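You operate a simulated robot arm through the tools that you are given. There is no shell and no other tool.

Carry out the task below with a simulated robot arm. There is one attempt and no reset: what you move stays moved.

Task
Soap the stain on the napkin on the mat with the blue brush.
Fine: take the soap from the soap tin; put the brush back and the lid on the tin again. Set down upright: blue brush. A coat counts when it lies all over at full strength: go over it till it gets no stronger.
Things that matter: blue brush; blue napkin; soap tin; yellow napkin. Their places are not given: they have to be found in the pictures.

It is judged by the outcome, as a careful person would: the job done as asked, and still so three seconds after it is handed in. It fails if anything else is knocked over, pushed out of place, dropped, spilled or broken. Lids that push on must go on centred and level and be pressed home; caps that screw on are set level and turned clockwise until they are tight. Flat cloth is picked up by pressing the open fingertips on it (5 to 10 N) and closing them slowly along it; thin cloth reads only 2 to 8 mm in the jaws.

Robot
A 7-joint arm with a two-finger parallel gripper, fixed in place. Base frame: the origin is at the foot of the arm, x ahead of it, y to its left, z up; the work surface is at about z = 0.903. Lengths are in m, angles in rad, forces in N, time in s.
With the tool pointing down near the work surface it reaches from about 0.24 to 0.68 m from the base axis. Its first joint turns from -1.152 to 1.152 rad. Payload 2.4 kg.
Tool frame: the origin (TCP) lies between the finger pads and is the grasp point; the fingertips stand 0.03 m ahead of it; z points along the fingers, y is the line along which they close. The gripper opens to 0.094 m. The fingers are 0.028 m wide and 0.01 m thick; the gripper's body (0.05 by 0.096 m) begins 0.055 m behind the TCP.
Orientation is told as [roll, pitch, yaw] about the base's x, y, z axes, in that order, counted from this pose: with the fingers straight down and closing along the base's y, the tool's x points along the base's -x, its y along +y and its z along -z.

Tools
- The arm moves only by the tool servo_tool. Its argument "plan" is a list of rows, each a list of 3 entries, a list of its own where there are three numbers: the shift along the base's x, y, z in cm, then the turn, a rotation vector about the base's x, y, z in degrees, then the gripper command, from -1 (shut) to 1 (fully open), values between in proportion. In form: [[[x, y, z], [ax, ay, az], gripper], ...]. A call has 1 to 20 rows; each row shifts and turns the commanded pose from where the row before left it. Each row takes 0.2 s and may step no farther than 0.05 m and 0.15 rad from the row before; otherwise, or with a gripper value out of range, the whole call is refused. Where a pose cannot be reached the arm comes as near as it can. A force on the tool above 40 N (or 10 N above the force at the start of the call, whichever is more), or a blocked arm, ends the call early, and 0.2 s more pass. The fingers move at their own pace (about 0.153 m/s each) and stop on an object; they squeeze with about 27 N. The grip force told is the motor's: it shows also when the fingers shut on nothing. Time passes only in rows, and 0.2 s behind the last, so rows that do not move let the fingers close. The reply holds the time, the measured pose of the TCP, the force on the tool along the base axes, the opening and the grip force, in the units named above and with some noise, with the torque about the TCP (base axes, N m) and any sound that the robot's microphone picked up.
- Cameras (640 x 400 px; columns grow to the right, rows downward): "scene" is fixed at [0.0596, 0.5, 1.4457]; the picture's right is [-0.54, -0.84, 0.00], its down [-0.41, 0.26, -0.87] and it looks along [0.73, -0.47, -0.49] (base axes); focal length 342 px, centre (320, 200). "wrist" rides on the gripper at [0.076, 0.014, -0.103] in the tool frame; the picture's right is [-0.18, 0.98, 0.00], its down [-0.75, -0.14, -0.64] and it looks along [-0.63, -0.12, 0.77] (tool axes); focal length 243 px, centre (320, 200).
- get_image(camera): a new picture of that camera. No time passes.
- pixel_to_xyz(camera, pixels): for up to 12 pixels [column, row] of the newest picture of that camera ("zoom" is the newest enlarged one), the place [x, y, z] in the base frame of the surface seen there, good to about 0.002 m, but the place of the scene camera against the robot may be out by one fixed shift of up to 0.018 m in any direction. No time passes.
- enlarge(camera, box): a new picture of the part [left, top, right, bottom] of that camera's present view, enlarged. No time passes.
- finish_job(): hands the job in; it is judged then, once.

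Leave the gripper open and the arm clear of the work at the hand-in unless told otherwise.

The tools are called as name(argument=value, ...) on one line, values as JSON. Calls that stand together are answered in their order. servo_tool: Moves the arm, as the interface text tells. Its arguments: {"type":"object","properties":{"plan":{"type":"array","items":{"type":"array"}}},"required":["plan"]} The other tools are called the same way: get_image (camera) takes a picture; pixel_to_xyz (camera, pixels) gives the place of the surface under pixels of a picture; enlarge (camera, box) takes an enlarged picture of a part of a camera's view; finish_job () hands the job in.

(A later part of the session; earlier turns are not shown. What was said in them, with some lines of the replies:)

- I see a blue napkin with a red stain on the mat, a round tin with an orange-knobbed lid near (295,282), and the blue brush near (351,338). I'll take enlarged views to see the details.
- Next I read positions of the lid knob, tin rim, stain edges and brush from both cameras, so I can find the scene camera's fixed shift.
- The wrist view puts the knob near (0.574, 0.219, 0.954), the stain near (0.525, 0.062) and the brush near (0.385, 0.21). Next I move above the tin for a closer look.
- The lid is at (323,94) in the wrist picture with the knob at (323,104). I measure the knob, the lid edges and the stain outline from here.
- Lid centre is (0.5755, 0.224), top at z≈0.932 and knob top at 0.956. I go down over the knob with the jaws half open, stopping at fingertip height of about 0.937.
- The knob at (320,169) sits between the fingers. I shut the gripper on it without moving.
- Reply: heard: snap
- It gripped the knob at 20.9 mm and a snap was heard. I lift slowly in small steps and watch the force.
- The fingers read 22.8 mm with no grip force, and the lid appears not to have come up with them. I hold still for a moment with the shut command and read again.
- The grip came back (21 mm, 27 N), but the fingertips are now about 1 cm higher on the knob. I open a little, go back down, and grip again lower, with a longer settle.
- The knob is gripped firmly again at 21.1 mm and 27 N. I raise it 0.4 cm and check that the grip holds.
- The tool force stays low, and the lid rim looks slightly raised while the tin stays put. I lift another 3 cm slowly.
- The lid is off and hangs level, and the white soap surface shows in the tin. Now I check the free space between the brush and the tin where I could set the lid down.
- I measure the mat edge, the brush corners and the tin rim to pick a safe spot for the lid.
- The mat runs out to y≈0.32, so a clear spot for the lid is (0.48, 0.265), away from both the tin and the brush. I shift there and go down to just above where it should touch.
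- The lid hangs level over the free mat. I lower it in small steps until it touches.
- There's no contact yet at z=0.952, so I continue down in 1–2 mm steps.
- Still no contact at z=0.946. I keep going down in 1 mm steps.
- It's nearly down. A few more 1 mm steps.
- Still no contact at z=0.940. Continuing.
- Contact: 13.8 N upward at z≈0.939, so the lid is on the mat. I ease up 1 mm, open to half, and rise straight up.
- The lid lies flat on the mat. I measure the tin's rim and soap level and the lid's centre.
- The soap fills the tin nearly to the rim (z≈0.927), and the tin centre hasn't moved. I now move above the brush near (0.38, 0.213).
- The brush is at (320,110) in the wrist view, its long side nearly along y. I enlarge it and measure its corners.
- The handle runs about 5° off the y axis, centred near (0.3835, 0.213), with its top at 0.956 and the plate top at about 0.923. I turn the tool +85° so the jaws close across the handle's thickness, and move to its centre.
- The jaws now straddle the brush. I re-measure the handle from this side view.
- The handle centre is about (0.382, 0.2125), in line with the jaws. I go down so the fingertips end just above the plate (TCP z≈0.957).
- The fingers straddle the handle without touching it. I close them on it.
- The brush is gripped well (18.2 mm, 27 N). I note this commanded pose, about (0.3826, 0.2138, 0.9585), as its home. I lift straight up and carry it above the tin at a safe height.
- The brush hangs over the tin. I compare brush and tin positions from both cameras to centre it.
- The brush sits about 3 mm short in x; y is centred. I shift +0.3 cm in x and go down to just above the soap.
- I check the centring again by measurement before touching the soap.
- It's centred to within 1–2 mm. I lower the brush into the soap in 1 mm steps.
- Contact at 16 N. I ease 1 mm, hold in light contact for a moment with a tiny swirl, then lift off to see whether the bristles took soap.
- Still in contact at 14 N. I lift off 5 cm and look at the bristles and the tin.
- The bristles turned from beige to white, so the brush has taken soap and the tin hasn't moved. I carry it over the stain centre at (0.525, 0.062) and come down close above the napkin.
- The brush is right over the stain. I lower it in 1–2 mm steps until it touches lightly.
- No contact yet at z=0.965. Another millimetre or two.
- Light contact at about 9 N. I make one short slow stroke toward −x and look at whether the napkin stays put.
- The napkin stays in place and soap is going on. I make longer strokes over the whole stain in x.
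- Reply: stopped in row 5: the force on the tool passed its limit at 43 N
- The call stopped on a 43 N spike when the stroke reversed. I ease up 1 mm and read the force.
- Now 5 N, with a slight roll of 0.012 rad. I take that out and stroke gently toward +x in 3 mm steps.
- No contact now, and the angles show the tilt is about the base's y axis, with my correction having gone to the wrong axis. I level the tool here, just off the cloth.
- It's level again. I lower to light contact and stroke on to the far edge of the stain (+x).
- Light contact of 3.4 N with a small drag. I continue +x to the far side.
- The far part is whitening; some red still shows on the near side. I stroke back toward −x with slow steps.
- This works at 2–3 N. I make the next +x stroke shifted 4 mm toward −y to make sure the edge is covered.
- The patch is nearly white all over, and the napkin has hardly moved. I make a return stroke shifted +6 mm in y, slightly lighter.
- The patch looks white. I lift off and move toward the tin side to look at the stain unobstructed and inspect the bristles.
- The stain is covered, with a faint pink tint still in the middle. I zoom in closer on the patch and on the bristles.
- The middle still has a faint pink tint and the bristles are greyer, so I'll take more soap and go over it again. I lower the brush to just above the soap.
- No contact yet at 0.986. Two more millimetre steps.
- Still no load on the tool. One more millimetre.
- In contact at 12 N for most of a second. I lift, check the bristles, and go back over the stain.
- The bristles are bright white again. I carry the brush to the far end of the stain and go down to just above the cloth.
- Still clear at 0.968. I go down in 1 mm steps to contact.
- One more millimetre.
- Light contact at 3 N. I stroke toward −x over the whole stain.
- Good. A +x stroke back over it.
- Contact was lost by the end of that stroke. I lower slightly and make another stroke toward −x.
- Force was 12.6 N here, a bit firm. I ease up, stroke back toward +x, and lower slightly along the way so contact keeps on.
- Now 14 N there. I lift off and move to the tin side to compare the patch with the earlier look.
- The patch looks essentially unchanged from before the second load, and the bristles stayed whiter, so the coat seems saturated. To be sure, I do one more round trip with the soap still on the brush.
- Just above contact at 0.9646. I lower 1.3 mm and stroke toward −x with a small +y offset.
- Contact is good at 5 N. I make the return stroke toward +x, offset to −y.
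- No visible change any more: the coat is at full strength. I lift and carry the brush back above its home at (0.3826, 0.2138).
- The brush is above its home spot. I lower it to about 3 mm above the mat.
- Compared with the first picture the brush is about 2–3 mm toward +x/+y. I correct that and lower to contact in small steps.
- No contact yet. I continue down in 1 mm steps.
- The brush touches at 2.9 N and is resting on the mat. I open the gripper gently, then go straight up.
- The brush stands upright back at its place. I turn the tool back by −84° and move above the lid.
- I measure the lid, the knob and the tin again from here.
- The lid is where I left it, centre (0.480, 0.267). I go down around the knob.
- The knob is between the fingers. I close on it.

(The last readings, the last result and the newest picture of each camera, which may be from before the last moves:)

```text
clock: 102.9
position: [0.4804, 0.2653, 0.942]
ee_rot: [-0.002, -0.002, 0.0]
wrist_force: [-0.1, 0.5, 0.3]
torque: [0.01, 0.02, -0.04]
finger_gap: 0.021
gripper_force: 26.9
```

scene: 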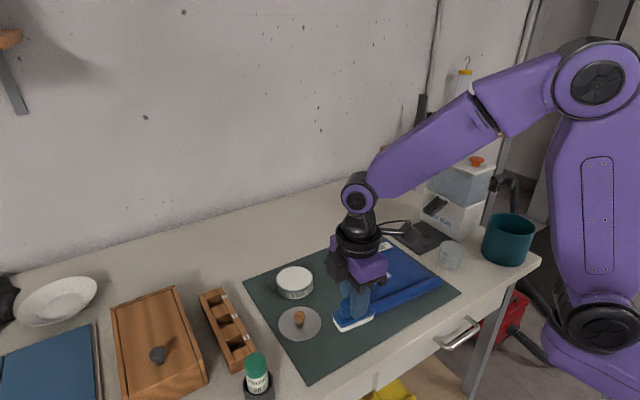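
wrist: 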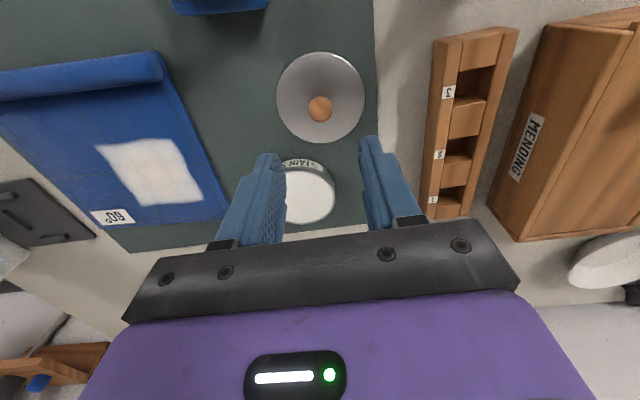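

Gripped at 21.0 mm. I lift 1 cm, check the grip, then go on up to 6 cm.

servo_tool(plan=[[[0, 0, 0.3], [0, 0, 0], -1], [[0, 0, 0.7], [0, 0, 0], -1], [[0, 0, 2], [0, 0, 0], -1], [[0, 0, 3], [0, 0, 0], -1], [[0, 0, 0], [0, 0, 0], -1]])

get_image(camera="wrist")

enlarge(camera="scene", box=[230, 230, 390, 350])

```text
clock: 104.1
position: [0.4814, 0.2652, 1.0016]
ee_rot: [-0.001, 0.0, -0.001]
wrist_force: [-0.9, -0.3, -0.6]
torque: [-0.03, -0.03, -0.01]
finger_gap: 0.0209
gripper_force: 27.0
```

```text
taken
```

wrist: 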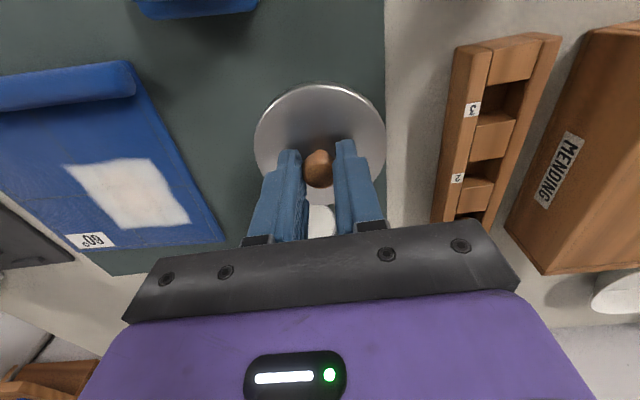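

```text
3.33 times, centred on (310, 290) of scene
```

zoom: 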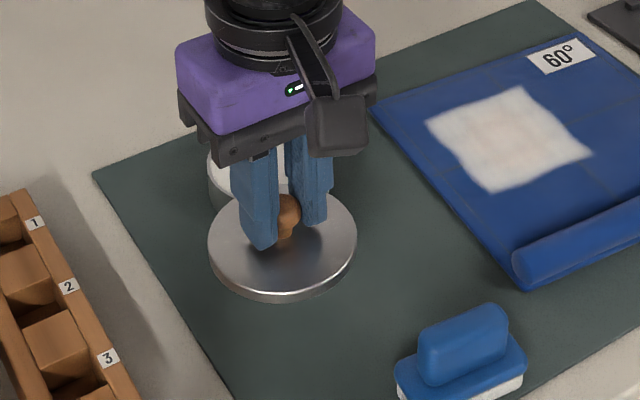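

The lid hangs level. I move it above the tin at (0.576, 0.2236).

servo_tool(plan=[[[2.4, -1.05, 0.3], [0, 0, 0], -1], [[2.4, -1.05, 0], [0, 0, 0], -1], [[2.4, -1.05, 0], [0, 0, 0], -1], [[2.3, -1.05, 0], [0, 0, 0], -1], [[0, 0, -1.5], [0, 0, 0], -1], [[0, 0, 0], [0, 0, 0], -1], [[0, 0, 0], [0, 0, 0], -1]])

get_image(camera="wrist")

enlarge(camera="scene", box=[240, 230, 360, 305])

```text
clock: 105.7
position: [0.5735, 0.2242, 0.9907]
ee_rot: [-0.002, 0.002, 0.0]
wrist_force: [1.2, -0.6, 0.0]
torque: [0.01, -0.02, 0.02]
finger_gap: 0.0209
gripper_force: 27.3
```

```text
taken
```

wrist: 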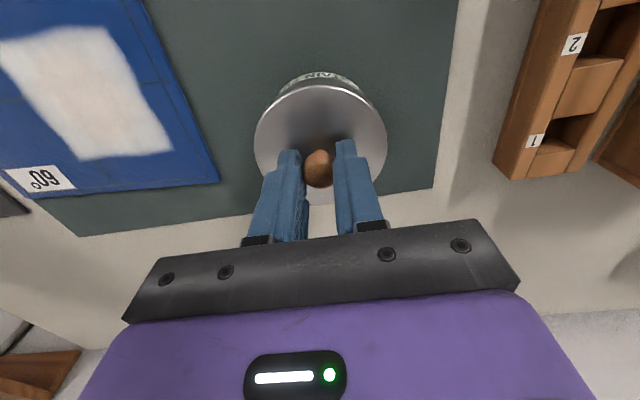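

```text
5.33 times, centred on (300, 268) of scene
```

zoom: 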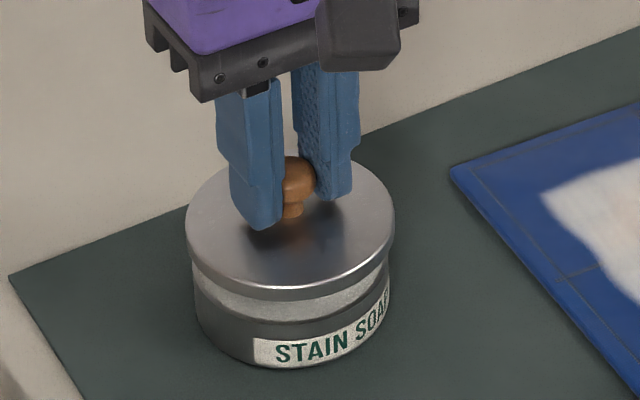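

I compare the lid and tin centres by measurement before lowering.

pixel_to_xyz(camera="wrist", pixels=[[256, 140], [385, 140], [320, 87], [270, 105], [370, 105], [318, 76], [290, 87], [350, 87]])

pixel_to_xyz(camera="zoom", pixels=[[189, 225], [391, 225], [300, 296], [196, 305], [388, 305], [300, 319], [297, 175]])

servo_tool(plan=[[[0, 0, 0], [0, 0, 0], -1]])

servo_tool(plan=[[[0, 0, 0], [0, 0, 0], -1]])

```text
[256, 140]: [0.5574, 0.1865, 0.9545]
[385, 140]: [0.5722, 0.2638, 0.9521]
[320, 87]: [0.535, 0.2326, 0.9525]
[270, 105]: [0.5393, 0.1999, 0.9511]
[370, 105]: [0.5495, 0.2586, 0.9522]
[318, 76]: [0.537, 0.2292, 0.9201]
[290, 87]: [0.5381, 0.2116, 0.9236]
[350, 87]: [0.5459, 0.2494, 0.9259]
```

```text
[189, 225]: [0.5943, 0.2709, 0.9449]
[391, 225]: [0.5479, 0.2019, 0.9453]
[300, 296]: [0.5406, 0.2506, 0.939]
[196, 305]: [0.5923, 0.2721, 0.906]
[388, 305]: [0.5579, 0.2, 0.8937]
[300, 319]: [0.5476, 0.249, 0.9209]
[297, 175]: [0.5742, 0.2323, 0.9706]
```

```text
clock: 106.1
position: [0.5747, 0.2237, 0.9904]
ee_rot: [-0.003, 0.0, -0.001]
wrist_force: [-0.5, 0.7, -0.7]
torque: [0.01, -0.02, 0.02]
finger_gap: 0.0209
gripper_force: 26.6
```

```text
clock: 106.5
position: [0.5736, 0.2235, 0.9893]
ee_rot: [-0.001, 0.0, 0.0]
wrist_force: [0.5, -0.3, 0.5]
torque: [-0.03, 0.01, 0.02]
finger_gap: 0.0209
gripper_force: 27.6
```

Lid and tin are aligned: the relative moves cancel exactly and the tin hasn't moved. I lower to just above seating.

servo_tool(plan=[[[0, 0, -1], [0, 0, 0], -1], [[0, 0, -0.5], [0, 0, 0], -1], [[0, 0, -0.3], [0, 0, 0], -1], [[0, 0, 0], [0, 0, 0], -1]])

enlarge(camera="scene", box=[240, 230, 360, 305])

```text
clock: 107.5
position: [0.5744, 0.2224, 0.972]
ee_rot: [-0.001, 0.002, -0.001]
wrist_force: [-0.2, 0.0, -0.1]
torque: [0.01, 0.02, 0.0]
finger_gap: 0.0211
gripper_force: 27.0
```

```text
5.33 times, centred on (300, 268) of scene
```

zoom: 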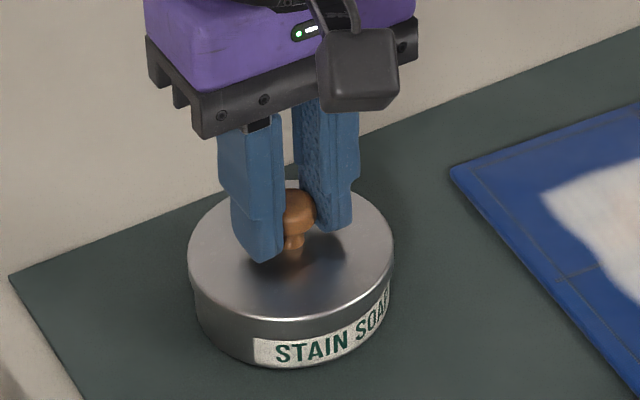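

The lid is centred just over the rim. I lower in 1 mm steps and watch the force.

servo_tool(plan=[[[0, 0, -0.1], [0, 0, 0], -1], [[0, 0, -0.1], [0, 0, 0], -1], [[0, 0, -0.1], [0, 0, 0], -1]])

```text
clock: 108.3
position: [0.5753, 0.2227, 0.9683]
ee_rot: [-0.002, 0.002, 0.001]
wrist_force: [-0.3, -0.9, -0.4]
torque: [0.0, 0.01, -0.01]
finger_gap: 0.021
gripper_force: 27.3
```

No contact yet at 0.968. Continuing.

servo_tool(plan=[[[0, 0, -0.1], [0, 0, 0], -1], [[0, 0, -0.1], [0, 0, 0], -1]])

```text
clock: 108.9
position: [0.5773, 0.2238, 0.9684]
ee_rot: [-0.002, -0.001, 0.0]
wrist_force: [1.1, -0.6, 5.0]
torque: [-0.1, 0.14, 0.02]
finger_gap: 0.021
gripper_force: 26.9
heard: snap
```

A snap was heard, with 5 N of contact. I press a little more to make sure it's home.

servo_tool(plan=[[[0, 0, -0.1], [0, 0, 0], -1], [[0, 0, -0.1], [0, 0, 0], -1], [[0, 0, 0], [0, 0, 0], -1]])

enlarge(camera="scene", box=[240, 230, 360, 305])

```text
clock: 109.7
position: [0.576, 0.223, 0.968]
ee_rot: [0.0, -0.003, 0.001]
wrist_force: [-2.7, -6.9, 30.8]
torque: [-0.16, 0.0, 0.01]
finger_gap: 0.0212
gripper_force: 27.4
```

```text
5.33 times, centred on (300, 268) of scene
```

zoom: 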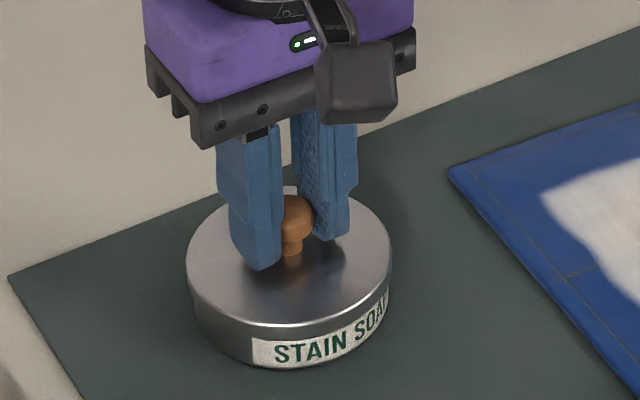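

It's pressed home at 31 N and level. I ease off the pressure, open the gripper, and rise straight up.

servo_tool(plan=[[[0, 0, 0.1], [0, 0, 0], -1], [[0, 0, 0.05], [0, 0, 0], -1], [[0, 0, 0], [0, 0, 0], -0.3], [[0, 0, 0], [0, 0, 0], 0], [[0, 0, 0], [0, 0, 0], 0], [[0, 0, 1.5], [0, 0, 0], 0], [[0, 0, 3], [0, 0, 0], 0.2], [[0, 0, 4], [0, 0, 0], 0.5], [[0, 0, 4], [0, 0, 0], 1], [[0, 0, 0], [0, 0, 0], 1]])

get_image(camera="wrist")

enlarge(camera="scene", box=[240, 220, 480, 370])

```text
clock: 111.9
position: [0.5758, 0.2245, 1.088]
ee_rot: [-0.001, 0.003, -0.001]
wrist_force: [0.3, -0.9, 0.5]
torque: [-0.03, -0.03, -0.02]
finger_gap: 0.0939
gripper_force: 0.0
```

```text
taken
```

wrist: 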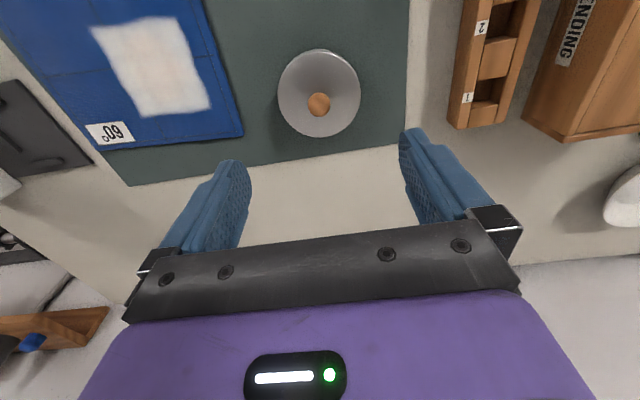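

```text
2.67 times, centred on (360, 295) of scene
```

zoom: 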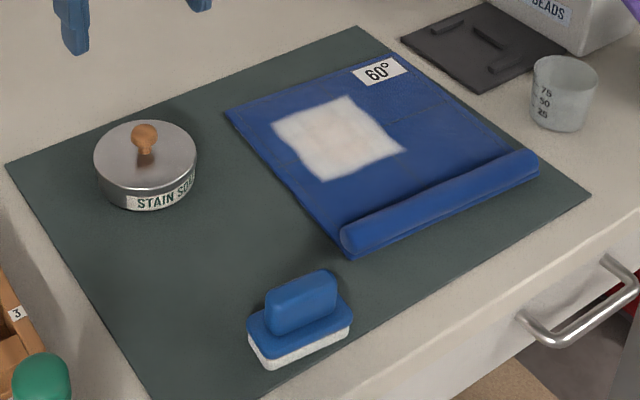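

Everything is back in place. I check the lid's height all round and look closely at the tin and the patch.

pixel_to_xyz(camera="wrist", pixels=[[283, 92], [356, 92], [319, 58], [319, 130], [298, 70], [340, 70], [300, 115], [340, 115], [318, 104]])

enlarge(camera="scene", box=[265, 255, 325, 305])

enlarge(camera="wrist", box=[70, 0, 250, 130])

```text
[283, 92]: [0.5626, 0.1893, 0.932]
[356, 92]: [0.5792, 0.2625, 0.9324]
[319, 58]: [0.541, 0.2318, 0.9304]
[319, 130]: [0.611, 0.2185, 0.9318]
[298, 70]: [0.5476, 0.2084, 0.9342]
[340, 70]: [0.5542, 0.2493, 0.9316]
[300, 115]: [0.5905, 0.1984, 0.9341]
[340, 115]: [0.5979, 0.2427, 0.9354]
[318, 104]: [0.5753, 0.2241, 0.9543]
```

```text
8.00 times, centred on (295, 280) of scene
```

zoom: 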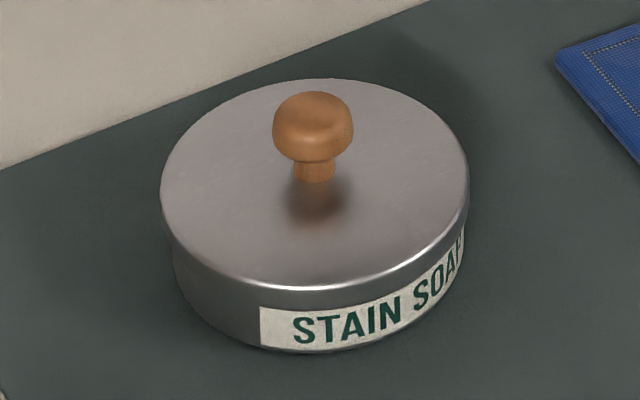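

```text
3.08 times, centred on (160, 65) of wrist
```

zoom: 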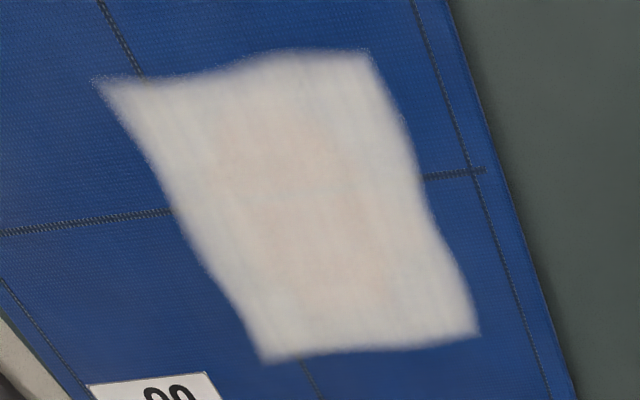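

The lid is level at its original height (top ≈0.932, knob 0.954) and centred. The stain is evenly coated with margin all round, and the brush stands upright at its place. I raise the arm clear with the gripper open.

servo_tool(plan=[[[-2, -3, 3], [0, 0, 0], 1], [[-2, -3, 3], [0, 0, 0], 1], [[-2, -3, 3], [0, 0, 0], 1], [[-2, -3, 3], [0, 0, 0], 1], [[-2, -3, 3], [0, 0, 0], 1], [[0, 0, 0], [0, 0, 0], 1]])

get_image(camera="scene")

```text
clock: 113.3
position: [0.473, 0.0759, 1.241]
ee_rot: [-0.002, 0.002, 0.0]
wrist_force: [0.4, 0.5, -0.1]
torque: [-0.04, -0.03, 0.0]
finger_gap: 0.094
gripper_force: 0.1
```

```text
taken
```

scene: 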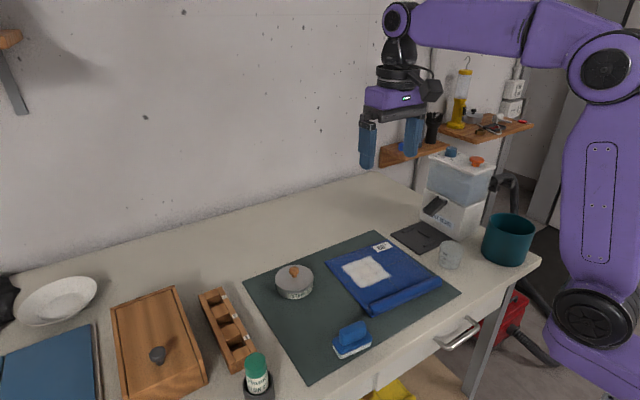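

The final view shows the stain soaped all over, the lid on the tin, the brush back upright and the arm clear. I hand the job in.

finish_job()

```text
The job is handed in.
```

The stain on the blue napkin is soaped all over, and I have handed the job in. I used the blue brush and soap from the tin.

- **Coat:** I loaded the brush twice and went over the stain until the patch looked no different from one pass to the next. A faint pink tint still shows through the middle. I took that as full strength, judging only by eye.
- **Brush:** It stands upright again, within about 2 mm of where it was.
- **Tin:** The lid is back on. It snapped shut, I pressed it down at about 31 N, and it sits level and centred at its original height.
- **Other things:** The napkin and tin shifted by about a millimetre at most, and I saw nothing else move. The gripper is open and the arm is clear.

Two small things happened along the way. My first grip on the lid slipped, so I gripped it again lower. One rubbing stroke also stopped on a 43 N force spike, and I used a lighter touch for most strokes after that.
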